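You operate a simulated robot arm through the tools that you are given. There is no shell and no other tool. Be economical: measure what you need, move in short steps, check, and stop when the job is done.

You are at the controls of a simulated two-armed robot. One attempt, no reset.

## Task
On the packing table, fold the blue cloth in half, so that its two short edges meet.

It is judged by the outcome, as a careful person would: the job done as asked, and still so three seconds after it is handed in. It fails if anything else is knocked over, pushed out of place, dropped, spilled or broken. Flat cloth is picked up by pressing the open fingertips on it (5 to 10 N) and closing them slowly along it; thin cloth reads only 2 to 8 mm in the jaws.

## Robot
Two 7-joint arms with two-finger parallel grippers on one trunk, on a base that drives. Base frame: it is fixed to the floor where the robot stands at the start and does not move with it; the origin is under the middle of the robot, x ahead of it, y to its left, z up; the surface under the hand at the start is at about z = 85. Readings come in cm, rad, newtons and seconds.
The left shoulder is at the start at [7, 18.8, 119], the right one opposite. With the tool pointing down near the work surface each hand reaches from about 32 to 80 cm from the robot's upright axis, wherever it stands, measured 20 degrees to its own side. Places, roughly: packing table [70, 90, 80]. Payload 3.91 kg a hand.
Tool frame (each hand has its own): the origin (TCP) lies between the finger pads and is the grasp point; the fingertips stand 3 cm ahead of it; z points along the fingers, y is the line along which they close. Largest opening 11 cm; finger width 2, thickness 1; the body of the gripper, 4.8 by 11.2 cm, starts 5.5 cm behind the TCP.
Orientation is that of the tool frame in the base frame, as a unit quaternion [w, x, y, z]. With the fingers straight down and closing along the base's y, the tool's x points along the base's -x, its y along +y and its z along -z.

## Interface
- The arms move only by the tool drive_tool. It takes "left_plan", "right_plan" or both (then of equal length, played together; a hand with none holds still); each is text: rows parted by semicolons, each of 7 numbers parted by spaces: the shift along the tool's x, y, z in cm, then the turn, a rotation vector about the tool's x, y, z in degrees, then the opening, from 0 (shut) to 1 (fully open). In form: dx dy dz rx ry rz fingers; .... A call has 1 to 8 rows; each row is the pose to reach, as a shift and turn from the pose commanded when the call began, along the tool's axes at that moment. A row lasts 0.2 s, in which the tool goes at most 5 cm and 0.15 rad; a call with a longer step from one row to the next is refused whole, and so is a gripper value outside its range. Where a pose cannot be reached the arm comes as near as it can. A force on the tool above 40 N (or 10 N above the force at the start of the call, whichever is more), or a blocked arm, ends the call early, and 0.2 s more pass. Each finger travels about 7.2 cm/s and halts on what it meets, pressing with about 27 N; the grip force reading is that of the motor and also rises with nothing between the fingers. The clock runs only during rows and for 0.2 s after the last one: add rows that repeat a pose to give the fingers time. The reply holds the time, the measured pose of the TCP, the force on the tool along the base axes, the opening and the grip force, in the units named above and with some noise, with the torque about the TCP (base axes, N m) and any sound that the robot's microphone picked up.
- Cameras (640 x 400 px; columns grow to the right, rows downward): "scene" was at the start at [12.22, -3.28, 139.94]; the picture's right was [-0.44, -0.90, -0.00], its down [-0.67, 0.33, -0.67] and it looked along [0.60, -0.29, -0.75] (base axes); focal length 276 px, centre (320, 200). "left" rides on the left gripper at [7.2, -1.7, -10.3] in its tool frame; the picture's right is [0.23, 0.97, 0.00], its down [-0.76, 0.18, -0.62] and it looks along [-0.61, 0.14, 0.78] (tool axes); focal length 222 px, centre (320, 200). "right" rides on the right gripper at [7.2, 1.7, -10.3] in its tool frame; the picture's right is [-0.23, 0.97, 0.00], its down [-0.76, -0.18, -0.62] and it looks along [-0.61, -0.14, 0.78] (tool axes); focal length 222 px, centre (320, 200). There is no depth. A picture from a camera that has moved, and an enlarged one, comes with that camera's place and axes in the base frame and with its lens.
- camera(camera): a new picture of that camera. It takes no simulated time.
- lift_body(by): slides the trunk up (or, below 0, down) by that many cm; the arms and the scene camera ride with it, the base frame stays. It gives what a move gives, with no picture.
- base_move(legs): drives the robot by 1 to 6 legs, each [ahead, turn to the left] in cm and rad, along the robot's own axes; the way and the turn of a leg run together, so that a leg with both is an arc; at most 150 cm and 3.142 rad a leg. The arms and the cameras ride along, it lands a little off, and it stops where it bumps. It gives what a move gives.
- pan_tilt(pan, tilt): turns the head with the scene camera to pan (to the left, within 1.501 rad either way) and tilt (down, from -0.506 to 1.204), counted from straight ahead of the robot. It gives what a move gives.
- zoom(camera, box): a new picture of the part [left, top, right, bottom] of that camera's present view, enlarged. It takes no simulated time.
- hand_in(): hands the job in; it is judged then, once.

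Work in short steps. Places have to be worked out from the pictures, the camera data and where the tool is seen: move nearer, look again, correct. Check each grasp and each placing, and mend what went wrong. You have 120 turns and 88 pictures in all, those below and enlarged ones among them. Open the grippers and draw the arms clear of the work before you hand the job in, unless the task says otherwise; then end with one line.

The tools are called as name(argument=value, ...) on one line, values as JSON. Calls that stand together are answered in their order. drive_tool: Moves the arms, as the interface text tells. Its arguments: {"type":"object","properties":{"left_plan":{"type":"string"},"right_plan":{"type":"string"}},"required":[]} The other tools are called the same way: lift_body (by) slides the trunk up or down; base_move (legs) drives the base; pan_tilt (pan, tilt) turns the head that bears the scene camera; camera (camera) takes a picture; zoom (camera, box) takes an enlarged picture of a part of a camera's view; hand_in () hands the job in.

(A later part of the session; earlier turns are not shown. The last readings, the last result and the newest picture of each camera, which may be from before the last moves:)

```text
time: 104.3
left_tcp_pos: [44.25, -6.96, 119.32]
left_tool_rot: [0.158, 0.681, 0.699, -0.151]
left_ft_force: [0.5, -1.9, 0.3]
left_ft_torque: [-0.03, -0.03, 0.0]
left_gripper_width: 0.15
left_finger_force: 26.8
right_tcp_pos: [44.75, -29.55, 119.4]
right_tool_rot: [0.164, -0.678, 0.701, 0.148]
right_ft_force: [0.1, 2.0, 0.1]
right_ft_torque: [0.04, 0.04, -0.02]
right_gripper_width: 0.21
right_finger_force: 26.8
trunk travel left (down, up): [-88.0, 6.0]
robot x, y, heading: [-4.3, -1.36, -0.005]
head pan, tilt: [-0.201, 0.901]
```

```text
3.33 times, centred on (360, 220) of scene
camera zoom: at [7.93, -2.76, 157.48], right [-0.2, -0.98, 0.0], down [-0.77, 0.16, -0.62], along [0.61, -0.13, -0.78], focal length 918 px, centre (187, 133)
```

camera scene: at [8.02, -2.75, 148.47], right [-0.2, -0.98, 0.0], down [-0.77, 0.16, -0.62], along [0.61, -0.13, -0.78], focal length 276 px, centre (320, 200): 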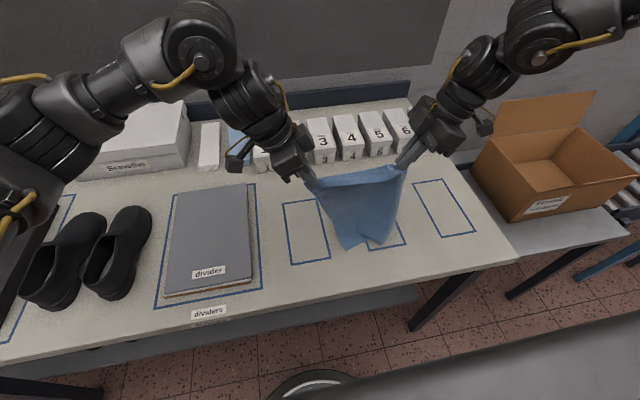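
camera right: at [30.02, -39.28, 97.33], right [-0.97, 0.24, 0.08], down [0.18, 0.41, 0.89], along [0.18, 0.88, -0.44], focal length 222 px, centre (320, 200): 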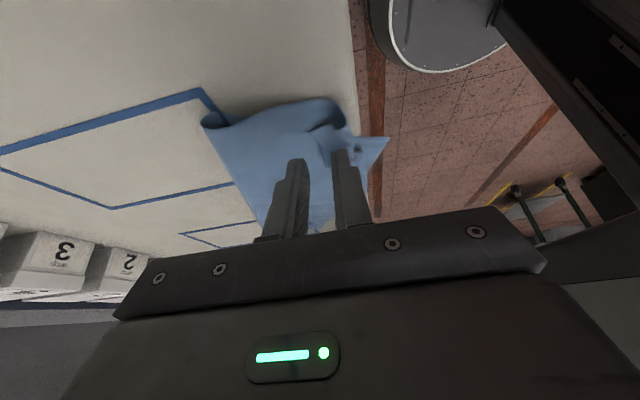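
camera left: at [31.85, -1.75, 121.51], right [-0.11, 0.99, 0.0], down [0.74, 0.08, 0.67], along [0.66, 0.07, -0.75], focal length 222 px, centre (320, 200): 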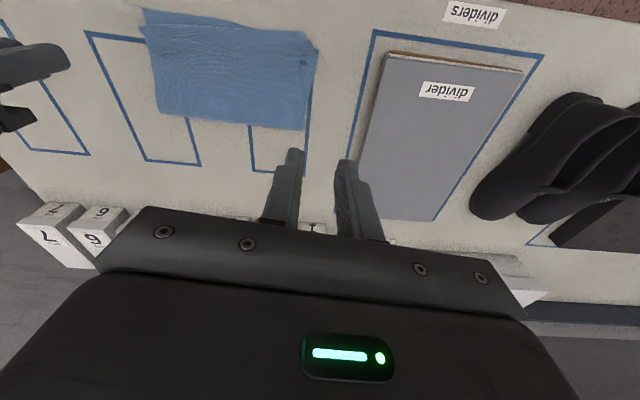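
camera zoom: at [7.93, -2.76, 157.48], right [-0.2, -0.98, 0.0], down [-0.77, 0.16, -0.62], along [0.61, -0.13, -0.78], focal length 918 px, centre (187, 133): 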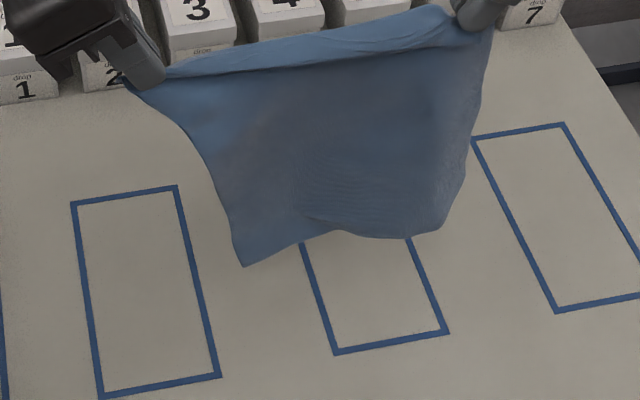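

The hem is tensioned at 2 N and hangs flatter. I'll lay the lower half again in finer alternating steps of trunk down and hands forward.

lift_body(by=-6)

drive_tool(left_plan="0 1.5 0 0 0 0 0; 0 3 0 0 0 0 0", right_plan="0 -1.5 0 0 0 0 0; 0 -3 0 0 0 0 0")

lift_body(by=-5)

drive_tool(left_plan="0 2 0 0 0 0 0; 0 4 0 0 0 0 0", right_plan="0 -2 0 0 0 0 0; 0 -4 0 0 0 0 0")

lift_body(by=-5)

drive_tool(left_plan="0 2 0 0 0 0 0; 0 4 0 0 0 0 0", right_plan="0 -2 0 0 0 0 0; 0 -4 0 0 0 0 0")

zoom(camera="scene", box=[280, 140, 440, 260])

```text
time: 105.3
left_tcp_pos: [44.27, -7.04, 113.56]
left_tool_rot: [0.158, 0.68, 0.7, -0.15]
left_ft_force: [0.5, -2.4, -0.2]
left_ft_torque: [-0.07, 0.0, 0.01]
left_gripper_width: 0.16
left_finger_force: 26.8
right_tcp_pos: [44.84, -29.5, 113.36]
right_tool_rot: [0.164, -0.678, 0.701, 0.148]
right_ft_force: [-0.4, 2.0, -0.5]
right_ft_torque: [0.05, -0.01, -0.01]
right_gripper_width: 0.18
right_finger_force: 26.4
trunk travel left (down, up): [-82.0, 12.0]
robot x, y, heading: [-4.65, -1.76, -0.007]
head pan, tilt: [-0.201, 0.901]
```

```text
time: 106.0
left_tcp_pos: [47.32, -6.87, 113.39]
left_tool_rot: [0.159, 0.681, 0.699, -0.149]
left_ft_force: [-0.5, -3.0, -0.1]
left_ft_torque: [-0.11, -0.02, -0.01]
left_gripper_width: 0.17
left_finger_force: 27.3
right_tcp_pos: [48.08, -29.6, 113.25]
right_tool_rot: [0.163, -0.679, 0.701, 0.148]
right_ft_force: [0.2, 2.1, 0.5]
right_ft_torque: [0.07, 0.02, 0.0]
right_gripper_width: 0.19
right_finger_force: 27.0
trunk travel left (down, up): [-82.0, 12.0]
robot x, y, heading: [-4.86, -1.49, -0.004]
head pan, tilt: [-0.201, 0.901]
```

```text
time: 106.9
left_tcp_pos: [47.14, -7.02, 108.48]
left_tool_rot: [0.159, 0.68, 0.7, -0.15]
left_ft_force: [0.5, -1.8, 0.6]
left_ft_torque: [-0.11, 0.0, -0.01]
left_gripper_width: 0.16
left_finger_force: 26.7
right_tcp_pos: [47.68, -29.58, 108.45]
right_tool_rot: [0.163, -0.679, 0.701, 0.148]
right_ft_force: [-0.1, 3.0, 0.3]
right_ft_torque: [0.06, 0.01, 0.01]
right_gripper_width: 0.19
right_finger_force: 27.1
trunk travel left (down, up): [-77.0, 17.0]
robot x, y, heading: [-4.41, -1.41, -0.0]
head pan, tilt: [-0.201, 0.901]
```

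```text
time: 107.5
left_tcp_pos: [51.35, -6.93, 108.3]
left_tool_rot: [0.158, 0.681, 0.699, -0.151]
left_ft_force: [0.3, -4.3, -0.1]
left_ft_torque: [-0.16, 0.03, 0.02]
left_gripper_width: 0.19
left_finger_force: 27.7
right_tcp_pos: [51.96, -29.73, 108.31]
right_tool_rot: [0.163, -0.678, 0.701, 0.149]
right_ft_force: [-0.8, 4.0, -0.3]
right_ft_torque: [0.13, 0.04, -0.01]
right_gripper_width: 0.18
right_finger_force: 26.9
trunk travel left (down, up): [-77.0, 17.0]
robot x, y, heading: [-4.77, -1.29, -0.001]
head pan, tilt: [-0.201, 0.901]
```

```text
time: 108.4
left_tcp_pos: [51.25, -6.82, 103.44]
left_tool_rot: [0.158, 0.68, 0.7, -0.15]
left_ft_force: [-0.5, -3.2, 0.0]
left_ft_torque: [-0.12, -0.02, 0.04]
left_gripper_width: 0.16
left_finger_force: 26.8
right_tcp_pos: [51.73, -29.74, 103.44]
right_tool_rot: [0.164, -0.678, 0.701, 0.149]
right_ft_force: [0.2, 3.3, -0.1]
right_ft_torque: [0.13, 0.02, 0.03]
right_gripper_width: 0.19
right_finger_force: 27.0
trunk travel left (down, up): [-72.0, 22.0]
robot x, y, heading: [-4.59, -1.02, -0.001]
head pan, tilt: [-0.201, 0.901]
```

```text
time: 109.0
left_tcp_pos: [55.56, -6.83, 103.4]
left_tool_rot: [0.159, 0.681, 0.699, -0.151]
left_ft_force: [0.2, -5.3, 0.1]
left_ft_torque: [-0.12, 0.0, -0.02]
left_gripper_width: 0.21
left_finger_force: 27.0
right_tcp_pos: [55.89, -29.94, 103.38]
right_tool_rot: [0.163, -0.679, 0.7, 0.15]
right_ft_force: [0.6, 4.4, 0.7]
right_ft_torque: [0.17, 0.03, 0.02]
right_gripper_width: 0.18
right_finger_force: 27.2
trunk travel left (down, up): [-72.0, 22.0]
robot x, y, heading: [-4.36, -1.1, -0.002]
head pan, tilt: [-0.201, 0.901]
```

```text
3.33 times, centred on (360, 200) of scene
camera zoom: at [8.09, -2.84, 141.46], right [-0.2, -0.98, 0.0], down [-0.77, 0.16, -0.62], along [0.61, -0.12, -0.78], focal length 918 px, centre (187, 200)
```

zoom: 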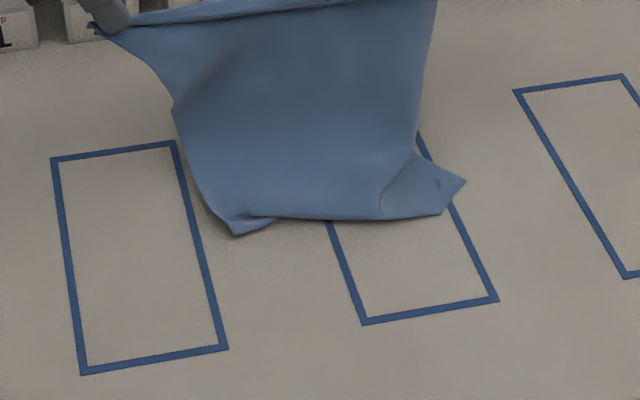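

The bottom edge buckled the wrong way, under the cloth. I'll lift it clear, pull the hands back, then lay it with one smooth diagonal move forward and down so the lower edge trails toward the robot.

lift_body(by=7)

drive_tool(left_plan="-0.8 -2 -1.8 0 0 0 0; -1.7 -4 -3.6 0 0 0 0; -2.5 -6 -5.4 0 0 0 0; -3.4 -8 -7.2 0 0 0 0; -3.4 -10 -7.2 0 0 0 0; -3.4 -11 -7.2 0 0 0 0; -3.4 -11 -7.2 0 0 0 0; -3.4 -11 -7.2 0 0 0 0", right_plan="-0.8 2 -1.8 0 0 0 0; -1.7 4 -3.6 0 0 0 0; -2.5 6 -5.4 0 0 0 0; -3.4 8 -7.2 0 0 0 0; -3.4 10 -7.2 0 0 0 0; -3.4 11 -7.2 0 0 0 0; -3.4 11 -7.2 0 0 0 0; -3.4 11 -7.2 0 0 0 0")

camera(camera="scene")

```text
time: 110.1
left_tcp_pos: [55.3, -6.8, 110.31]
left_tool_rot: [0.158, 0.681, 0.699, -0.15]
left_ft_force: [0.9, -4.2, 0.1]
left_ft_torque: [-0.15, 0.0, 0.02]
left_gripper_width: 0.15
left_finger_force: 27.0
right_tcp_pos: [55.77, -29.76, 110.45]
right_tool_rot: [0.164, -0.678, 0.701, 0.148]
right_ft_force: [-0.1, 5.0, -0.1]
right_ft_torque: [0.18, -0.01, 0.02]
right_gripper_width: 0.17
right_finger_force: 26.6
trunk travel left (down, up): [-79.0, 15.0]
robot x, y, heading: [-4.82, -1.47, 0.0]
head pan, tilt: [-0.201, 0.901]
```

```text
time: 111.9
left_tcp_pos: [44.27, -7.08, 118.38]
left_tool_rot: [0.157, 0.681, 0.699, -0.15]
left_ft_force: [-0.3, -1.8, 0.0]
left_ft_torque: [-0.02, -0.03, 0.01]
left_gripper_width: 0.14
left_finger_force: 27.7
right_tcp_pos: [44.65, -29.59, 118.42]
right_tool_rot: [0.164, -0.678, 0.701, 0.149]
right_ft_force: [0.5, 1.5, 0.1]
right_ft_torque: [0.05, 0.0, 0.01]
right_gripper_width: 0.19
right_finger_force: 26.9
trunk travel left (down, up): [-79.0, 15.0]
robot x, y, heading: [-4.63, -1.41, -0.006]
head pan, tilt: [-0.201, 0.901]
```

```text
15 pictures are left
camera scene: at [7.95, -2.77, 148.47], right [-0.2, -0.98, 0.0], down [-0.77, 0.16, -0.62], along [0.61, -0.12, -0.78], focal length 276 px, centre (320, 200)
```

scene: 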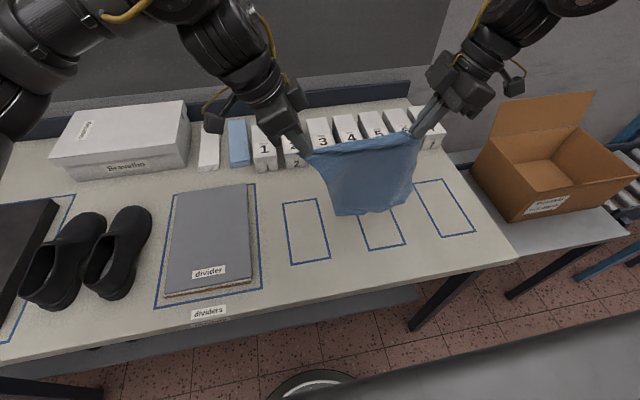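

The cloth now hangs flat. I'll do the smooth diagonal lay-down, forward and down together.

drive_tool(left_plan="0.63 2 1.36 0 0 0 0; 1.47 4 3.17 0 0 0 0; 2.31 6 4.98 0 0 0 0; 3.15 7.5 6.8 0 0 0 0; 3.99 9 8.6 0 0 0 0; 4.83 10.5 10.4 0 0 0 0; 5.67 12 12.2 0 0 0 0; 6.5 13 14 0 0 0 0", right_plan="0.63 -2 1.36 0 0 0 0; 1.47 -4 3.17 0 0 0 0; 2.31 -6 4.98 0 0 0 0; 3.15 -7.5 6.8 0 0 0 0; 3.99 -9 8.6 0 0 0 0; 4.83 -10.5 10.4 0 0 0 0; 5.67 -12 12.2 0 0 0 0; 6.5 -13 14 0 0 0 0")

zoom(camera="scene", box=[270, 120, 446, 252])

```text
time: 113.7
left_tcp_pos: [57.37, -6.91, 102.88]
left_tool_rot: [0.158, 0.681, 0.699, -0.151]
left_ft_force: [-0.5, -7.3, 0.3]
left_ft_torque: [-0.21, -0.02, 0.0]
left_gripper_width: 0.18
left_finger_force: 27.1
right_tcp_pos: [57.15, -30.4, 103.7]
right_tool_rot: [0.164, -0.678, 0.701, 0.15]
right_ft_force: [0.0, 6.9, -0.5]
right_ft_torque: [0.25, -0.02, -0.01]
right_gripper_width: 0.2
right_finger_force: 27.9
right hand out of reach, approached as far as the arm can: row 8
trunk travel left (down, up): [-79.0, 15.0]
robot x, y, heading: [-4.61, -1.36, -0.002]
head pan, tilt: [-0.201, 0.901]
```

```text
3.03 times, centred on (358, 186) of scene
camera zoom: at [8.01, -2.83, 148.47], right [-0.2, -0.98, 0.0], down [-0.77, 0.16, -0.62], along [0.61, -0.12, -0.78], focal length 835 px, centre (205, 242)
```

zoom: 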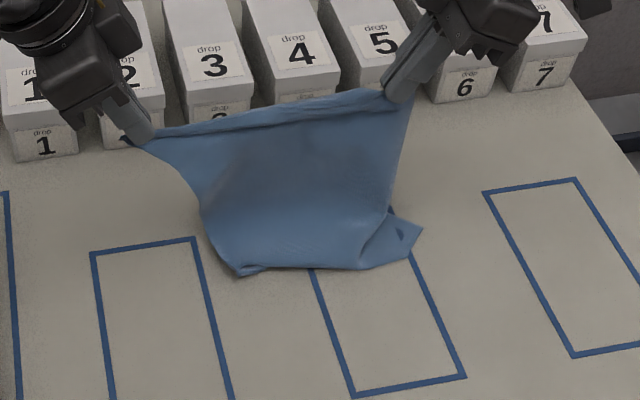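

The lower edge again tucks away toward the far side. I'll use that: lift again, then lay while moving toward the robot, so the lower half spreads flat toward the far side.

drive_tool(left_plan="-1.6 0 -3.4 0 0 0 0; -3.2 0 -6.8 0 0 0 0; -4.8 0 -10.2 0 0 0 0; -6.34 0 -13.7 0 0 0 0; -6.34 0 -13.7 0 0 0 0; -6.34 0 -13.7 0 0 0 0; -6.34 0 -13.7 0 0 0 0", right_plan="-1.7 0 -3.1 0 0 0 0; -3.4 0 -6.3 0 0 0 0; -5 0 -9.4 0 0 0 0; -6.7 0 -12.6 0 0 0 0; -6.7 0 -12.6 0 0 0 0; -6.7 0 -12.6 0 0 0 0; -6.7 0 -12.6 0 0 0 0")

drive_tool(left_plan="0.84 -1.5 1.8 0 0 0 0; 1.7 -3.5 3.6 0 0 0 0; 2.5 -5.5 5.4 0 0 0 0; 3.4 -7.5 7.2 0 0 0 0; 4.2 -9.5 9 0 0 0 0; 5 -11 10.9 0 0 0 0; 5.9 -12.5 12.7 0 0 0 0; 6.5 -14 14 0 0 0 0", right_plan="0.84 1.5 1.8 0 0 0 0; 1.7 3.5 3.6 0 0 0 0; 2.5 5.5 5.4 0 0 0 0; 3.4 7.5 7.2 0 0 0 0; 4.2 9.5 9 0 0 0 0; 5 11 10.9 0 0 0 0; 5.9 12.5 12.7 0 0 0 0; 6.5 14 14 0 0 0 0")

zoom(camera="scene", box=[270, 120, 446, 252])

```text
time: 115.3
left_tcp_pos: [57.33, -6.67, 118.11]
left_tool_rot: [0.158, 0.681, 0.699, -0.15]
left_ft_force: [-0.5, -1.5, -0.2]
left_ft_torque: [-0.09, -0.01, -0.05]
left_gripper_width: 0.14
left_finger_force: 27.4
right_tcp_pos: [56.67, -29.8, 118.09]
right_tool_rot: [0.164, -0.678, 0.701, 0.149]
right_ft_force: [0.6, 2.0, 0.3]
right_ft_torque: [0.05, -0.02, 0.0]
right_gripper_width: 0.16
right_finger_force: 27.1
trunk travel left (down, up): [-79.0, 15.0]
robot x, y, heading: [-4.66, -1.5, 0.002]
head pan, tilt: [-0.201, 0.901]
```

```text
time: 117.1
left_tcp_pos: [43.34, -7.15, 102.51]
left_tool_rot: [0.158, 0.681, 0.699, -0.151]
left_ft_force: [-0.4, 0.4, 0.6]
left_ft_torque: [0.0, 0.01, 0.01]
left_gripper_width: 0.18
left_finger_force: 26.8
right_tcp_pos: [43.02, -28.92, 102.3]
right_tool_rot: [0.163, -0.678, 0.701, 0.148]
right_ft_force: [-0.1, 0.3, 0.6]
right_ft_torque: [0.0, 0.04, -0.02]
right_gripper_width: 0.22
right_finger_force: 26.6
trunk travel left (down, up): [-79.0, 15.0]
robot x, y, heading: [-4.72, -1.49, 0.002]
head pan, tilt: [-0.201, 0.901]
```

```text
3.03 times, centred on (358, 186) of scene
camera zoom: at [7.88, -2.79, 148.49], right [-0.2, -0.98, 0.0], down [-0.77, 0.16, -0.62], along [0.61, -0.12, -0.78], focal length 835 px, centre (205, 242)
```

zoom: 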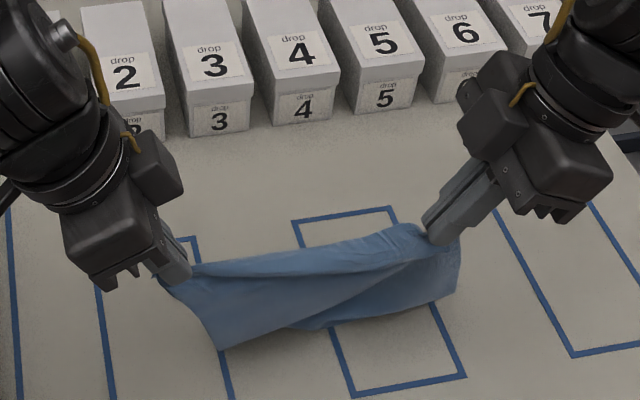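

The cloth slides rather than trailing. I'll check the side profile with a wrist camera to see where the lower edge actually is.

camera(camera="left")

```text
12 pictures are left
camera left: at [41.34, 3.73, 108.96], right [0.97, 0.23, -0.09], down [0.18, -0.42, 0.89], along [0.17, -0.88, -0.45], focal length 222 px, centre (320, 200)
```

left: 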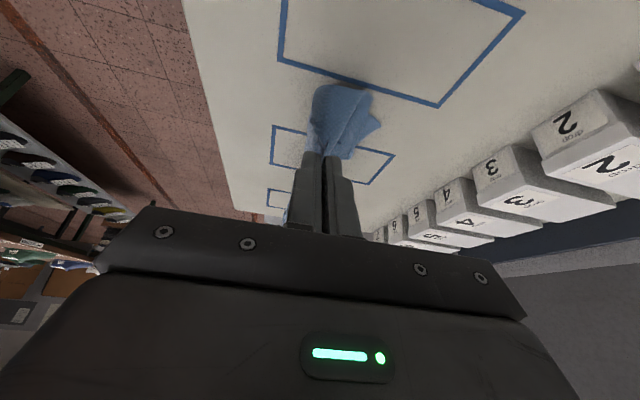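

The lower edge does trail about 9 cm toward the far side but is gathered inward. I'll repeat the lay-down from further forward and continue back until the whole cloth is flat, so it can be straightened before folding.

base_move(legs=[[4, 0]])

drive_tool(left_plan="-1.3 2 -2.8 0 0 0 0; -2.6 4.5 -5.6 0 0 0 0; -3.9 7 -8.4 0 0 0 0; -5.2 9.5 -11.2 0 0 0 0; -6.5 12 -14 0 0 0 0; -6.5 13 -14 0 0 0 0; -6.5 13 -14 0 0 0 0; -6.5 13 -14 0 0 0 0", right_plan="-1.3 -2 -2.8 0 0 0 0; -2.6 -4.5 -5.6 0 0 0 0; -3.9 -7 -8.4 0 0 0 0; -5.2 -9.5 -11.2 0 0 0 0; -6.5 -12 -14 0 0 0 0; -6.5 -13 -14 0 0 0 0; -6.5 -13 -14 0 0 0 0; -6.5 -13 -14 0 0 0 0")

drive_tool(left_plan="0.5 -2.5 1.2 0 0 0 0; 1.4 -5 3 0 0 0 0; 2.5 -7 5.4 0 0 0 0; 3.4 -8.5 7.2 0 0 0 0; 4.2 -10 9 0 0 0 0; 5 -11.5 10.9 0 0 0 0; 5.9 -13 12.7 0 0 0 0; 6.5 -14 14 0 0 0 0", right_plan="0.5 2.5 1.2 0 0 0 0; 1.4 5 3 0 0 0 0; 2.5 7 5.4 0 0 0 0; 3.4 8.5 7.2 0 0 0 0; 4.2 10 9 0 0 0 0; 5 11.5 10.9 0 0 0 0; 5.9 13 12.7 0 0 0 0; 6.5 14 14 0 0 0 0")

base_move(legs=[[-4, 0]])

lift_body(by=-5)

base_move(legs=[[-4, 0]])

lift_body(by=-4.5)

camera(camera="scene")

```text
time: 118.0
left_tcp_pos: [46.24, -7.28, 102.98]
left_tool_rot: [0.162, 0.682, 0.698, -0.147]
left_ft_force: [-0.5, -1.0, 0.4]
left_ft_torque: [0.0, -0.04, 0.01]
left_gripper_width: 0.18
left_finger_force: 27.0
right_tcp_pos: [46.22, -28.91, 102.83]
right_tool_rot: [0.168, -0.678, 0.7, 0.146]
right_ft_force: [-0.4, 0.0, 1.1]
right_ft_torque: [-0.03, -0.05, 0.0]
right_gripper_width: 0.2
right_finger_force: 27.0
trunk travel left (down, up): [-79.0, 15.0]
robot x, y, heading: [-0.47, -1.5, -0.002]
head pan, tilt: [-0.201, 0.901]
```

```text
time: 119.8
left_tcp_pos: [59.97, -6.7, 118.2]
left_tool_rot: [0.159, 0.682, 0.698, -0.15]
left_ft_force: [-0.3, -1.3, -0.5]
left_ft_torque: [-0.04, 0.0, -0.01]
left_gripper_width: 0.18
left_finger_force: 27.3
right_tcp_pos: [59.47, -29.47, 117.97]
right_tool_rot: [0.164, -0.678, 0.701, 0.148]
right_ft_force: [-0.8, 0.4, -0.9]
right_ft_torque: [0.07, -0.05, -0.01]
right_gripper_width: 0.2
right_finger_force: 27.7
trunk travel left (down, up): [-79.0, 15.0]
robot x, y, heading: [-0.46, -1.51, 0.001]
head pan, tilt: [-0.201, 0.901]
```

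```text
time: 121.5
left_tcp_pos: [46.21, -7.38, 102.52]
left_tool_rot: [0.159, 0.681, 0.699, -0.149]
left_ft_force: [0.8, 0.2, -0.4]
left_ft_torque: [-0.02, -0.02, 0.02]
left_gripper_width: 0.17
left_finger_force: 27.0
right_tcp_pos: [45.76, -28.99, 102.36]
right_tool_rot: [0.165, -0.678, 0.701, 0.148]
right_ft_force: [-0.4, -0.1, 0.6]
right_ft_torque: [-0.01, -0.02, -0.01]
right_gripper_width: 0.2
right_finger_force: 27.2
trunk travel left (down, up): [-79.0, 15.0]
robot x, y, heading: [-0.71, -1.73, -0.003]
head pan, tilt: [-0.201, 0.901]
```

```text
time: 122.4
left_tcp_pos: [42.61, -7.26, 102.38]
left_tool_rot: [0.157, 0.681, 0.699, -0.151]
left_ft_force: [0.8, -0.1, -0.2]
left_ft_torque: [-0.02, 0.04, 0.04]
left_gripper_width: 0.17
left_finger_force: 26.9
right_tcp_pos: [42.31, -28.99, 102.1]
right_tool_rot: [0.162, -0.678, 0.701, 0.149]
right_ft_force: [0.9, 0.1, 0.0]
right_ft_torque: [0.02, 0.05, 0.07]
right_gripper_width: 0.19
right_finger_force: 27.0
trunk travel left (down, up): [-79.0, 15.0]
robot x, y, heading: [-4.6, -1.25, -0.004]
head pan, tilt: [-0.201, 0.901]
```

```text
time: 123.3
left_tcp_pos: [42.33, -7.28, 97.59]
left_tool_rot: [0.16, 0.681, 0.699, -0.15]
left_ft_force: [0.2, -0.6, 0.8]
left_ft_torque: [-0.01, -0.01, 0.0]
left_gripper_width: 0.17
left_finger_force: 26.8
right_tcp_pos: [41.9, -28.84, 97.38]
right_tool_rot: [0.165, -0.678, 0.702, 0.147]
right_ft_force: [0.8, -0.7, -0.3]
right_ft_torque: [0.0, 0.02, -0.03]
right_gripper_width: 0.19
right_finger_force: 26.3
trunk travel left (down, up): [-74.0, 20.0]
robot x, y, heading: [-4.73, -1.33, -0.007]
head pan, tilt: [-0.201, 0.901]
```

```text
time: 124.2
left_tcp_pos: [38.61, -7.27, 97.21]
left_tool_rot: [0.157, 0.681, 0.699, -0.151]
left_ft_force: [-0.4, -0.3, -0.2]
left_ft_torque: [-0.06, 0.02, -0.03]
left_gripper_width: 0.2
left_finger_force: 26.8
right_tcp_pos: [38.34, -28.85, 97.18]
right_tool_rot: [0.163, -0.677, 0.702, 0.148]
right_ft_force: [-0.3, -0.1, -0.2]
right_ft_torque: [0.03, 0.02, 0.01]
right_gripper_width: 0.18
right_finger_force: 26.9
trunk travel left (down, up): [-74.0, 20.0]
robot x, y, heading: [-8.69, -1.37, -0.001]
head pan, tilt: [-0.201, 0.901]
```

```text
time: 125.1
left_tcp_pos: [38.26, -7.28, 93.11]
left_tool_rot: [0.159, 0.681, 0.699, -0.149]
left_ft_force: [0.6, 0.0, -0.3]
left_ft_torque: [0.02, 0.0, 0.02]
left_gripper_width: 0.16
left_finger_force: 27.1
right_tcp_pos: [37.97, -28.83, 92.92]
right_tool_rot: [0.165, -0.678, 0.701, 0.148]
right_ft_force: [0.5, 0.8, 0.5]
right_ft_torque: [0.04, 0.03, 0.02]
right_gripper_width: 0.18
right_finger_force: 27.2
trunk travel left (down, up): [-69.5, 24.5]
robot x, y, heading: [-8.29, -1.44, 0.001]
head pan, tilt: [-0.201, 0.901]
```

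```text
11 pictures are left
camera scene: at [4.01, -2.73, 138.98], right [-0.2, -0.98, 0.0], down [-0.77, 0.16, -0.62], along [0.61, -0.13, -0.78], focal length 276 px, centre (320, 200)
```

scene: 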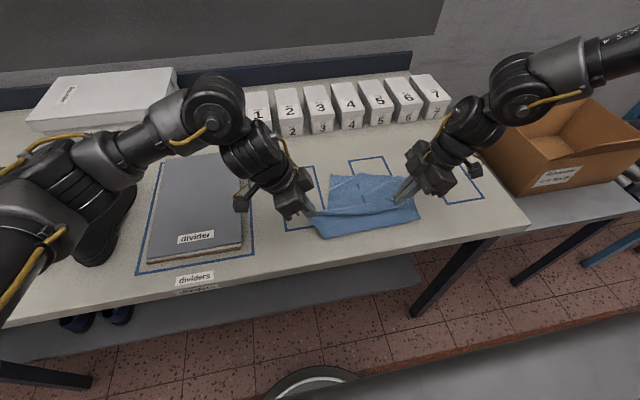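

zoom(camera="scene", box=[290, 155, 450, 255])

```text
4.00 times, centred on (370, 205) of scene
camera zoom: at [4.01, -2.73, 138.98], right [-0.2, -0.98, 0.0], down [-0.77, 0.16, -0.62], along [0.61, -0.13, -0.78], focal length 1102 px, centre (120, 180)
```

zoom: 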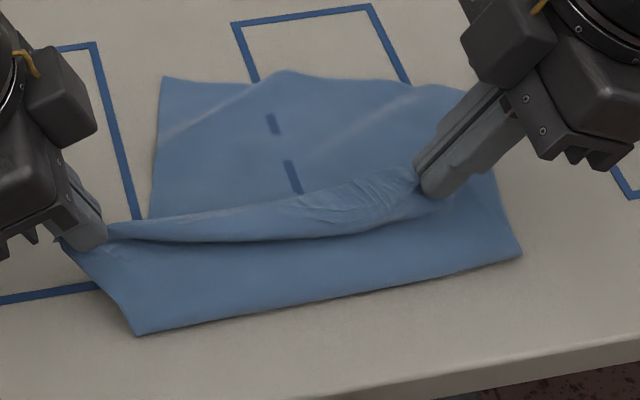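

The free near edge lies straight at x ≈ 36 (y −10.6 to −33.5), and the rest is spread toward the far side with slack. I'll lower, release the pinches and lift the hands away.

lift_body(by=-3.5)

drive_tool(left_plan="0 0 0.3 0 0 0 0; 0 0 0.3 0 0 0 0.12; 0 0 0.3 0 0 0 0.25; 0 0 -3 0 0 0 0.3; 0 0 -7 0 0 0 0.3; 0 0 -11 0 0 0 0.3; 0 0 -11 0 0 0 0.3", right_plan="0 0 0.3 0 0 0 0; 0 0 0.3 0 0 0 0.12; 0 0 0.3 0 0 0 0.25; 0 0 -3 0 0 0 0.3; 0 0 -7 0 0 0 0.3; 0 0 -11 0 0 0 0.3; 0 0 -11 0 0 0 0.3")

zoom(camera="scene", box=[280, 130, 480, 255])

```text
time: 125.9
left_tcp_pos: [38.36, -7.14, 89.7]
left_tool_rot: [0.158, 0.681, 0.699, -0.149]
left_ft_force: [0.5, -0.1, 0.3]
left_ft_torque: [-0.04, 0.0, 0.02]
left_gripper_width: 0.17
left_finger_force: 27.0
right_tcp_pos: [37.99, -28.83, 89.27]
right_tool_rot: [0.165, -0.678, 0.701, 0.147]
right_ft_force: [0.3, -0.2, -0.5]
right_ft_torque: [0.0, -0.01, 0.03]
right_gripper_width: 0.2
right_finger_force: 27.5
trunk travel left (down, up): [-66.0, 28.0]
robot x, y, heading: [-9.15, -1.25, -0.008]
head pan, tilt: [-0.201, 0.901]
```

```text
time: 127.5
left_tcp_pos: [38.22, -2.54, 99.32]
left_tool_rot: [0.158, 0.681, 0.699, -0.149]
left_ft_force: [0.2, -0.1, 0.5]
left_ft_torque: [0.0, 0.01, -0.02]
left_gripper_width: 3.3
left_finger_force: 0.1
right_tcp_pos: [37.76, -33.55, 99.04]
right_tool_rot: [0.164, -0.678, 0.701, 0.148]
right_ft_force: [0.7, -0.7, 0.4]
right_ft_torque: [0.01, 0.01, 0.02]
right_gripper_width: 3.32
right_finger_force: 0.1
trunk travel left (down, up): [-66.0, 28.0]
robot x, y, heading: [-8.72, -1.33, 0.002]
head pan, tilt: [-0.201, 0.901]
```

```text
3.20 times, centred on (380, 192) of scene
camera zoom: at [4.12, -2.78, 135.46], right [-0.2, -0.98, 0.0], down [-0.77, 0.16, -0.62], along [0.61, -0.12, -0.78], focal length 882 px, centre (128, 224)
```

zoom: 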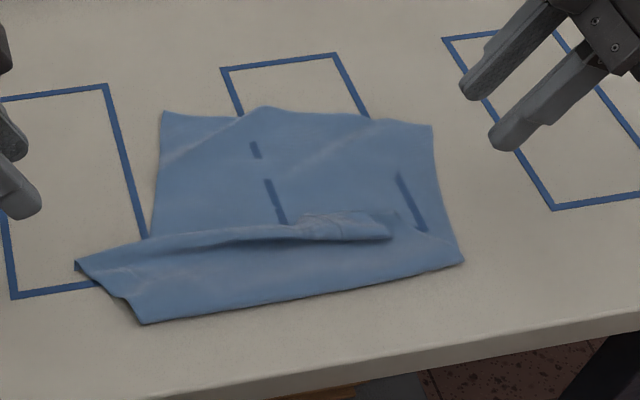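

Now the layout is clear: near edge straight at x ≈ 35.3 (y −9.6 to −33.2), far corners at about (54.5, −15.6) and (48.7, −36.4), with a slack pleat between. I'll reposition the base, turned slightly right and forward, so both hands can grip the far corners.

base_move(legs=[[0, -0.15], [6, 0]])

```text
time: 129.1
left_tcp_pos: [42.74, -10.52, 99.79]
left_tool_rot: [0.149, 0.732, 0.645, -0.159]
left_ft_force: [-0.1, 0.5, 0.1]
left_ft_torque: [0.0, -0.03, 0.06]
left_gripper_width: 3.31
left_finger_force: 0.1
right_tcp_pos: [37.61, -40.93, 99.53]
right_tool_rot: [0.176, -0.624, 0.75, 0.133]
right_ft_force: [-1.3, 0.0, 0.5]
right_ft_torque: [-0.01, -0.02, -0.02]
right_gripper_width: 3.28
right_finger_force: 0.1
trunk travel left (down, up): [-66.0, 28.0]
robot x, y, heading: [-2.82, -2.4, -0.152]
head pan, tilt: [-0.201, 0.901]
```

I'll move both hands above the far corners at (52.8, −16.9) and (47.9, −34.4), at about 3 cm height.

drive_tool(left_plan="0 2.6 1 0 0 0 0.25; 0.1 5.2 2 0 0 0 0.2; 0.2 7.9 4 0 0 0 0.2; 0.3 10.6 6.8 0 0 0 0.2; 0.36 10.6 9.7 0 0 0 0.2; 0.36 10.6 9.7 0 0 0 0.2", right_plan="-0.6 -2.2 1.5 0 0 0 0.25; -1.2 -4.4 3 0 0 0 0.2; -1.8 -6.5 5 0 0 0 0.2; -2.5 -8.7 7.8 0 0 0 0.2; -2.56 -8.7 10.8 0 0 0 0.2; -2.56 -8.7 10.8 0 0 0 0.2")

zoom(camera="scene", box=[240, 120, 440, 245])

```text
time: 130.5
left_tcp_pos: [53.44, -15.64, 90.67]
left_tool_rot: [0.148, 0.732, 0.645, -0.162]
left_ft_force: [-0.3, -0.4, 0.7]
left_ft_torque: [0.03, -0.04, 0.02]
left_gripper_width: 2.19
left_finger_force: 0.0
right_tcp_pos: [48.17, -35.8, 90.67]
right_tool_rot: [0.174, -0.624, 0.75, 0.135]
right_ft_force: [-0.7, 1.1, -0.3]
right_ft_torque: [-0.03, 0.02, 0.03]
right_gripper_width: 2.21
right_finger_force: 0.0
trunk travel left (down, up): [-66.0, 28.0]
robot x, y, heading: [-2.93, -2.51, -0.152]
head pan, tilt: [-0.201, 0.901]
```

```text
3.20 times, centred on (340, 182) of scene
camera zoom: at [9.42, -5.45, 135.49], right [-0.35, -0.94, 0.0], down [-0.73, 0.27, -0.62], along [0.58, -0.22, -0.78], focal length 882 px, centre (256, 256)
```

zoom: 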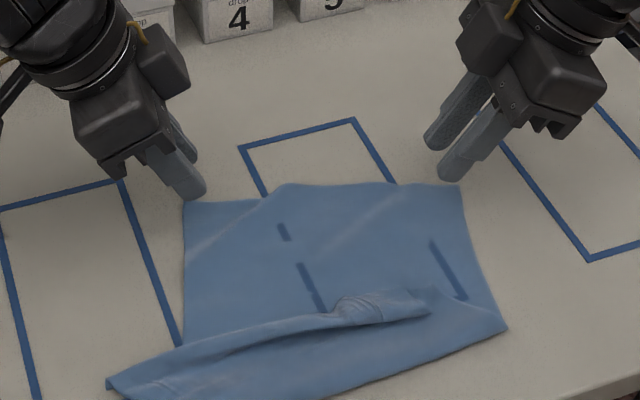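

The tips would land right at the edge, so I'll shift about 1.2 cm inward while lowering to contact.

drive_tool(left_plan="0 -0.6 0.3 0 0 0 0.2; 0.1 -1.25 0.9 0 0 0 0.2; 0.25 -1.25 1.9 0 0 0 0.2; 0.35 -1.25 2.4 0 0 0 0.2; 0.35 -1.25 2.4 0 0 0 0.2", right_plan="0.5 0.5 0.1 0 0 0 0.2; 0.8 0.97 0.6 0 0 0 0.2; 1.2 0.97 1.5 0 0 0 0.2; 1.45 0.97 1.9 0 0 0 0.2; 1.45 0.97 1.9 0 0 0 0.2")

```text
time: 131.7
left_tcp_pos: [52.14, -16.19, 88.22]
left_tool_rot: [0.148, 0.732, 0.645, -0.162]
left_ft_force: [-0.1, -0.4, -1.0]
left_ft_torque: [0.01, 0.03, 0.0]
left_gripper_width: 2.19
left_finger_force: 0.1
right_tcp_pos: [47.22, -36.11, 88.41]
right_tool_rot: [0.175, -0.623, 0.75, 0.134]
right_ft_force: [-0.4, 1.1, -0.3]
right_ft_torque: [-0.01, -0.04, -0.03]
right_gripper_width: 2.21
right_finger_force: 0.2
trunk travel left (down, up): [-66.0, 28.0]
robot x, y, heading: [-2.87, -2.29, -0.154]
head pan, tilt: [-0.201, 0.901]
```

drive_tool(left_plan="0.04 0 0.09 0 0 0 0.2; 0.08 0 0.18 0 0 0 0.2; 0.08 0 0.18 0 0 0 0.2", right_plan="0.06 0 0.13 0 0 0 0.2; 0.12 0 0.26 0 0 0 0.2; 0.12 0 0.26 0 0 0 0.2")

```text
time: 132.5
left_tcp_pos: [52.03, -16.03, 88.29]
left_tool_rot: [0.149, 0.732, 0.645, -0.162]
left_ft_force: [1.2, -0.3, 4.9]
left_ft_torque: [-0.02, 0.0, 0.0]
left_gripper_width: 2.17
left_finger_force: 0.0
right_tcp_pos: [47.14, -36.07, 88.18]
right_tool_rot: [0.175, -0.624, 0.75, 0.135]
right_ft_force: [1.1, -2.3, 15.6]
right_ft_torque: [0.0, 0.16, 0.03]
right_gripper_width: 2.12
right_finger_force: 0.1
trunk travel left (down, up): [-66.0, 28.0]
robot x, y, heading: [-3.09, -2.14, -0.157]
head pan, tilt: [-0.201, 0.901]
```

The left is at 5 N and the right at 16 N. I'll adjust to about 9 N each, close slowly and lift 2 cm.

drive_tool(left_plan="0.03 0 0.07 0 0 0 0.2; 0.03 0 0.07 0 0 0 0.15; 0.03 0 0.07 0 0 0 0.1; 0.03 0 0.07 0 0 0 0.06; 0.03 0 0.07 0 0 0 0.02; 0.03 0 0.07 0 0 0 0; 0.03 0 0.07 0 0 0 0; -0.8 0 -1.7 0 0 0 0", right_plan="-0.04 0 -0.08 0 0 0 0.2; -0.04 0 -0.08 0 0 0 0.15; -0.04 0 -0.08 0 0 0 0.1; -0.04 0 -0.08 0 0 0 0.06; -0.04 0 -0.08 0 0 0 0.02; -0.04 0 -0.08 0 0 0 0; -0.04 0 -0.08 0 0 0 0; -0.9 0 -1.9 0 0 0 0")

zoom(camera="scene", box=[240, 120, 440, 245])

```text
time: 134.3
left_tcp_pos: [52.07, -15.93, 89.78]
left_tool_rot: [0.147, 0.731, 0.647, -0.16]
left_ft_force: [-0.7, -0.1, 0.4]
left_ft_torque: [0.0, -0.02, 0.05]
left_gripper_width: 0.18
left_finger_force: 26.9
right_tcp_pos: [47.15, -36.22, 90.03]
right_tool_rot: [0.175, -0.623, 0.751, 0.134]
right_ft_force: [-0.2, -0.2, -0.2]
right_ft_torque: [0.04, 0.0, 0.0]
right_gripper_width: 0.16
right_finger_force: 27.3
trunk travel left (down, up): [-66.0, 28.0]
robot x, y, heading: [-3.05, -2.59, -0.151]
head pan, tilt: [-0.201, 0.901]
```

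```text
3.20 times, centred on (340, 182) of scene
camera zoom: at [9.42, -5.45, 135.44], right [-0.35, -0.94, 0.0], down [-0.73, 0.27, -0.62], along [0.58, -0.22, -0.78], focal length 882 px, centre (256, 256)
```

zoom: 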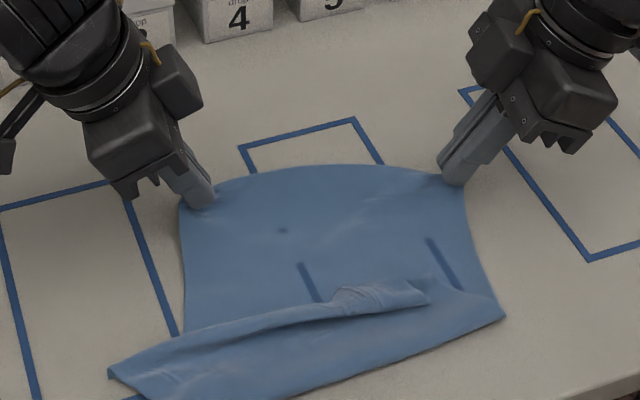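

Both far corners are held. I'll raise the far edge with the trunk to pull the pleat open, and align it over the near edge in y.

lift_body(by=13)

drive_tool(left_plan="1.1 -0.4 -0.5 0 0 0 0; 2.3 -0.8 -1.1 0 0 0 0; 3.4 -1.2 -1.6 0 0 0 0; 4.55 -1.63 -2.16 0 0 0 0; 4.55 -1.63 -2.16 0 0 0 0", right_plan="-1 -0.7 0.5 0 0 0 0; -2.1 -1.3 1 0 0 0 0; -3.1 -2 1.5 0 0 0 0; -4.2 -2.68 2.06 0 0 0 0; -4.2 -2.68 2.06 0 0 0 0")

zoom(camera="scene", box=[230, 120, 450, 260])

```text
time: 135.9
left_tcp_pos: [52.08, -16.18, 102.91]
left_tool_rot: [0.147, 0.732, 0.646, -0.161]
left_ft_force: [0.1, -0.3, -0.4]
left_ft_torque: [0.0, 0.04, 0.0]
left_gripper_width: 0.15
left_finger_force: 27.0
right_tcp_pos: [47.17, -36.21, 103.12]
right_tool_rot: [0.174, -0.624, 0.75, 0.135]
right_ft_force: [0.5, 0.1, 0.4]
right_ft_torque: [-0.02, 0.0, 0.0]
right_gripper_width: 0.17
right_finger_force: 26.7
trunk travel left (down, up): [-79.0, 15.0]
robot x, y, heading: [-2.68, -2.19, -0.153]
head pan, tilt: [-0.201, 0.901]
```

```text
time: 137.1
left_tcp_pos: [51.04, -10.95, 103.07]
left_tool_rot: [0.147, 0.731, 0.646, -0.161]
left_ft_force: [0.7, -0.1, -0.3]
left_ft_torque: [0.05, -0.01, -0.03]
left_gripper_width: 0.19
left_finger_force: 27.1
right_tcp_pos: [50.35, -32.27, 103.27]
right_tool_rot: [0.176, -0.624, 0.75, 0.135]
right_ft_force: [0.2, 0.2, -0.4]
right_ft_torque: [0.02, 0.0, 0.05]
right_gripper_width: 0.18
right_finger_force: 26.7
right hand out of reach, approached as far as the arm can: row 4, 5
trunk travel left (down, up): [-79.0, 15.0]
robot x, y, heading: [-2.71, -1.83, -0.154]
head pan, tilt: [-0.201, 0.901]
```

```text
2.86 times, centred on (340, 190) of scene
camera zoom: at [9.46, -5.54, 148.48], right [-0.35, -0.94, 0.0], down [-0.74, 0.27, -0.62], along [0.58, -0.21, -0.78], focal length 787 px, centre (263, 229)
```

zoom: 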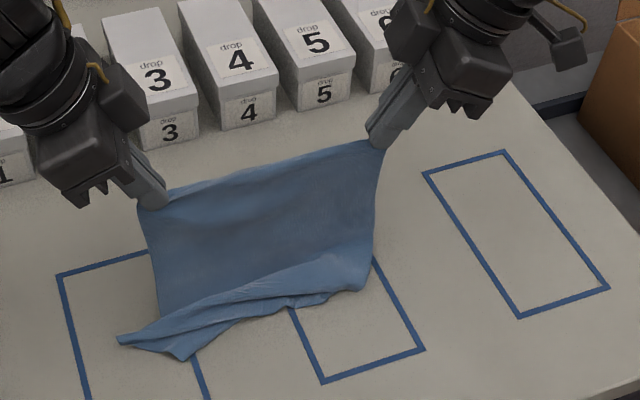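

The pleat sticks while the cloth slides, so only hanging fully opens it. I'll lift the cloth to hang, then lay it by moving toward the robot while lowering (which spread it well last time), so the lower edge lies on the far side.

lift_body(by=13.5)

drive_tool(left_plan="-0.4 0 -1.2 0 0 0 0; -0.7 0 -2.4 0 0 0 0; -0.7 0 -2.4 0 0 0 0; -0.7 0 -2.4 0 0 0 0; -0.7 0 -2.4 0 0 0 0; -0.7 0 -2.4 0 0 0 0", right_plan="-0.4 0 -1.2 0 0 0 0; -0.7 0 -2.4 0 0 0 0; -0.7 0 -2.4 0 0 0 0; -0.7 0 -2.4 0 0 0 0; -0.7 0 -2.4 0 0 0 0; -0.7 0 -2.4 0 0 0 0")

zoom(camera="scene", box=[220, 110, 460, 270])

```text
time: 138.7
left_tcp_pos: [51.06, -11.0, 116.47]
left_tool_rot: [0.148, 0.731, 0.647, -0.161]
left_ft_force: [0.3, -0.6, -0.3]
left_ft_torque: [-0.02, 0.0, -0.04]
left_gripper_width: 0.18
left_finger_force: 27.0
right_tcp_pos: [50.49, -32.34, 116.85]
right_tool_rot: [0.175, -0.623, 0.75, 0.135]
right_ft_force: [-0.4, 0.1, -1.1]
right_ft_torque: [-0.01, 0.01, 0.04]
right_gripper_width: 0.19
right_finger_force: 26.7
trunk travel left (down, up): [-92.5, 1.5]
robot x, y, heading: [-3.06, -2.43, -0.155]
head pan, tilt: [-0.201, 0.901]
```

```text
time: 140.1
left_tcp_pos: [51.07, -10.57, 118.97]
left_tool_rot: [0.148, 0.731, 0.646, -0.161]
left_ft_force: [-0.3, -5.4, 0.2]
left_ft_torque: [-0.17, 0.0, -0.02]
left_gripper_width: 0.16
left_finger_force: 27.7
right_tcp_pos: [50.3, -32.65, 119.3]
right_tool_rot: [0.177, -0.623, 0.75, 0.135]
right_ft_force: [0.1, 5.4, -0.1]
right_ft_torque: [0.2, -0.01, 0.03]
right_gripper_width: 0.17
right_finger_force: 27.2
trunk travel left (down, up): [-92.5, 1.5]
robot x, y, heading: [-2.86, -2.37, -0.152]
head pan, tilt: [-0.201, 0.901]
```

```text
2.50 times, centred on (340, 190) of scene
camera zoom: at [9.53, -5.5, 161.97], right [-0.35, -0.94, 0.0], down [-0.74, 0.27, -0.62], along [0.58, -0.21, -0.78], focal length 689 px, centre (270, 225)
```

zoom: 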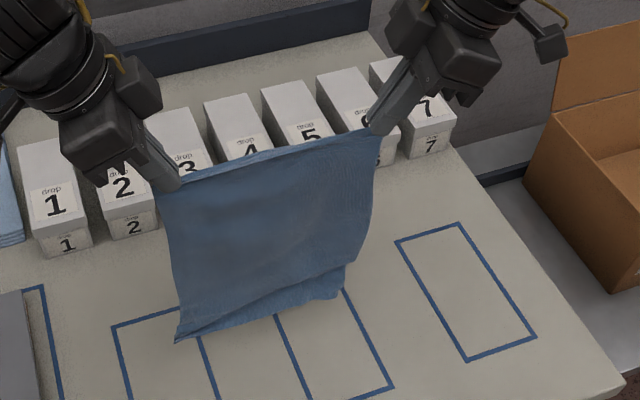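

The cloth hangs taut, but a small flap at the bottom is still stuck up. I'll shake it with a few quick strokes, then check.

drive_tool(left_plan="-0.6 -4 0 0 0 0 0; 0 0 0 0 0 0 0; -0.6 -4 0 0 0 0 0; 0 0 0 0 0 0 0; -1.5 0 -3.4 0 0 0 0; 0 0 0 0 0 0 0; -1.5 0 -3.4 0 0 0 0; 0 0 0 0 0 0 0", right_plan="0.6 4 0 0 0 0 0; 0 0 0 0 0 0 0; 0.6 4 0 0 0 0 0; 0 0 0 0 0 0 0; -1.5 0 -3.4 0 0 0 0; 0 0 0 0 0 0 0; -1.5 0 -3.4 0 0 0 0; 0 0 0 0 0 0 0")

zoom(camera="scene", box=[220, 110, 460, 270])

```text
time: 141.9
left_tcp_pos: [51.26, -10.5, 118.94]
left_tool_rot: [0.147, 0.732, 0.645, -0.162]
left_ft_force: [0.0, -5.6, 0.3]
left_ft_torque: [-0.22, 0.03, 0.0]
left_gripper_width: 0.17
left_finger_force: 27.3
right_tcp_pos: [50.35, -32.68, 119.09]
right_tool_rot: [0.176, -0.623, 0.75, 0.135]
right_ft_force: [-0.1, 4.3, -0.1]
right_ft_torque: [0.17, 0.01, 0.03]
right_gripper_width: 0.13
right_finger_force: 27.1
trunk travel left (down, up): [-92.5, 1.5]
robot x, y, heading: [-2.75, -2.63, -0.157]
head pan, tilt: [-0.201, 0.901]
```

```text
2.50 times, centred on (340, 190) of scene
camera zoom: at [9.66, -5.46, 161.97], right [-0.35, -0.94, 0.0], down [-0.74, 0.27, -0.62], along [0.58, -0.21, -0.78], focal length 689 px, centre (270, 225)
```

zoom: 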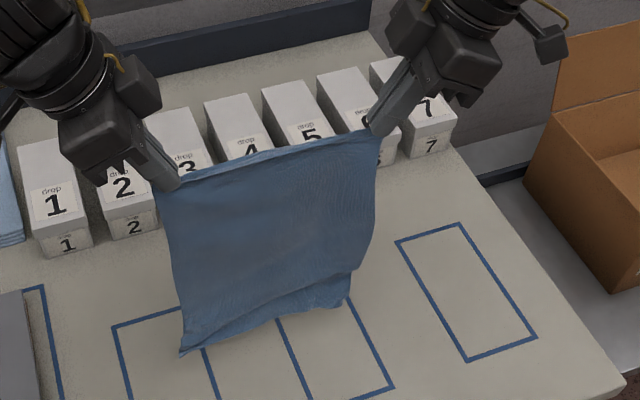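

The shake is opening it. I'll shake twice more, then lay it toward the robot in one diagonal move.

drive_tool(left_plan="-1.9 0 -4.1 0 0 0 0; 0 0 0 0 0 0 0; -1.9 0 -4.1 0 0 0 0; 0 0 0 0 0 0 0; -1.9 0 -4.1 0 0 0 0; 0 0 0 0 0 0 0; -1.9 0 -4.1 0 0 0 0; 0 0 0 0 0 0 0", right_plan="-1.9 0 -4.1 0 0 0 0; 0 0 0 0 0 0 0; -1.9 0 -4.1 0 0 0 0; 0 0 0 0 0 0 0; -1.9 0 -4.1 0 0 0 0; 0 0 0 0 0 0 0; -1.9 0 -4.1 0 0 0 0; 0 0 0 0 0 0 0")

drive_tool(left_plan="-1.9 0 -4.1 0 0 0 0; 0 0 0 0 0 0 0; -1.9 0 -4.1 0 0 0 0; 0 0 0 0 0 0 0; -1.9 0 -4.1 0 0 0 0; -1.9 0 -4.1 0 0 0 0; -0.9 0 -2 0 0 0 0; -0.9 0 -2 0 0 0 0", right_plan="-1.9 0 -4.1 0 0 0 0; 0 0 0 0 0 0 0; -1.9 0 -4.1 0 0 0 0; 0 0 0 0 0 0 0; -1.9 0 -4.1 0 0 0 0; -1.9 0 -4.1 0 0 0 0; -0.9 0 -2 0 0 0 0; -0.9 0 -2 0 0 0 0")

zoom(camera="scene", box=[220, 110, 460, 270])

```text
time: 143.7
left_tcp_pos: [51.27, -10.54, 118.97]
left_tool_rot: [0.148, 0.732, 0.646, -0.161]
left_ft_force: [0.2, -4.5, 0.4]
left_ft_torque: [-0.14, 0.03, 0.0]
left_gripper_width: 0.15
left_finger_force: 27.0
right_tcp_pos: [50.47, -32.69, 119.23]
right_tool_rot: [0.174, -0.624, 0.75, 0.135]
right_ft_force: [-0.4, 3.9, -0.8]
right_ft_torque: [0.1, 0.02, 0.01]
right_gripper_width: 0.16
right_finger_force: 26.7
trunk travel left (down, up): [-92.5, 1.5]
robot x, y, heading: [-3.02, -2.27, -0.154]
head pan, tilt: [-0.201, 0.901]
```

```text
time: 145.5
left_tcp_pos: [51.03, -10.53, 121.08]
left_tool_rot: [0.147, 0.732, 0.645, -0.162]
left_ft_force: [-0.6, -5.9, 0.2]
left_ft_torque: [-0.23, -0.02, 0.0]
left_gripper_width: 0.15
left_finger_force: 27.2
right_tcp_pos: [50.33, -32.74, 121.37]
right_tool_rot: [0.175, -0.624, 0.75, 0.136]
right_ft_force: [0.9, 6.0, -0.5]
right_ft_torque: [0.18, 0.01, 0.02]
right_gripper_width: 0.17
right_finger_force: 27.4
trunk travel left (down, up): [-92.5, 1.5]
robot x, y, heading: [-2.77, -2.1, -0.16]
head pan, tilt: [-0.201, 0.901]
```

```text
2.50 times, centred on (340, 190) of scene
camera zoom: at [9.51, -5.5, 161.98], right [-0.35, -0.94, 0.0], down [-0.74, 0.27, -0.62], along [0.58, -0.21, -0.78], focal length 689 px, centre (270, 225)
```

zoom: 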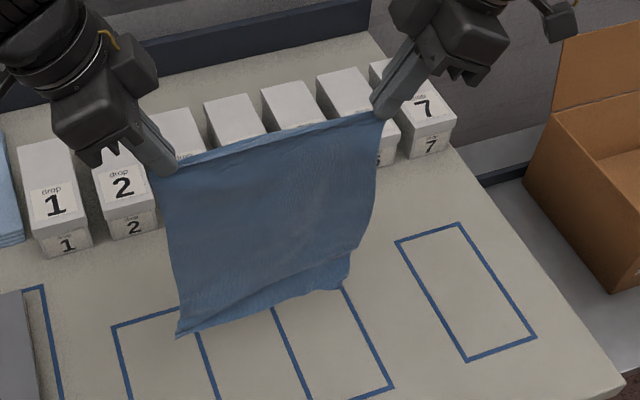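

It hangs nearly flat now. I'll lay it down diagonally toward the robot and look from the side with the left wrist camera.

drive_tool(left_plan="1.37 -0.99 3.2 0 0 0 0; 2.14 -3.47 5.57 0 0 0 0; 2.91 -5.95 7.93 0 0 0 0; 3.53 -7.93 9.82 0 0 0 0; 4.2 -9.41 11.7 0 0 0 0; 4.88 -10.9 13.56 0 0 0 0; 5.4 -11.9 14.96 0 0 0 0; 5.92 -12.9 16.35 0 0 0 0", right_plan="1.67 0.98 3.07 0 0 0 0; 3.14 3.44 5.08 0 0 0 0; 4.62 5.9 7.1 0 0 0 0; 5.8 7.86 8.71 0 0 0 0; 6.9 9.34 10.37 0 0 0 0; 8 10.8 12.03 0 0 0 0; 8.8 11.8 13.29 0 0 0 0; 9.6 12.8 14.55 0 0 0 0")

zoom(camera="left", box=[220, 40, 460, 200])

```text
time: 147.3
left_tcp_pos: [38.25, -10.74, 103.76]
left_tool_rot: [0.149, 0.731, 0.645, -0.163]
left_ft_force: [-1.4, -19.9, 3.3]
left_ft_torque: [-0.63, 0.03, 0.01]
left_gripper_width: 0.14
left_finger_force: 27.3
right_tcp_pos: [36.74, -33.74, 106.68]
right_tool_rot: [0.176, -0.623, 0.749, 0.136]
right_ft_force: [0.8, 19.7, -2.6]
right_ft_torque: [0.54, -0.01, 0.05]
right_gripper_width: 0.17
right_finger_force: 26.5
right hand out of reach, approached as far as the arm can: row 6, 7, 8
trunk travel left (down, up): [-92.5, 1.5]
robot x, y, heading: [-2.39, -2.42, -0.155]
head pan, tilt: [-0.201, 0.901]
```

```text
2.50 times, centred on (340, 120) of left
camera zoom: at [37.88, 0.47, 110.22], right [0.99, 0.08, -0.09], down [0.12, -0.44, 0.89], along [0.04, -0.9, -0.44], focal length 555 px, centre (270, 400)
```

zoom: 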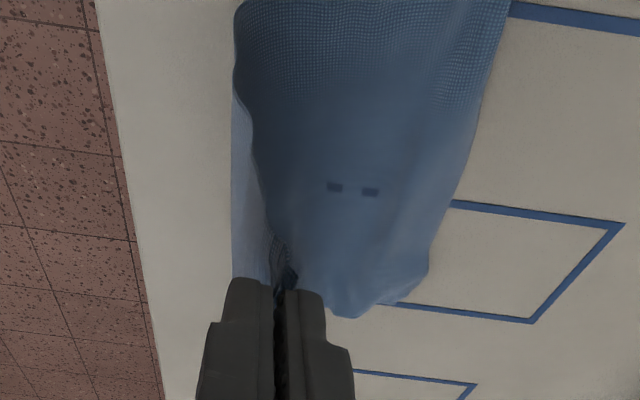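

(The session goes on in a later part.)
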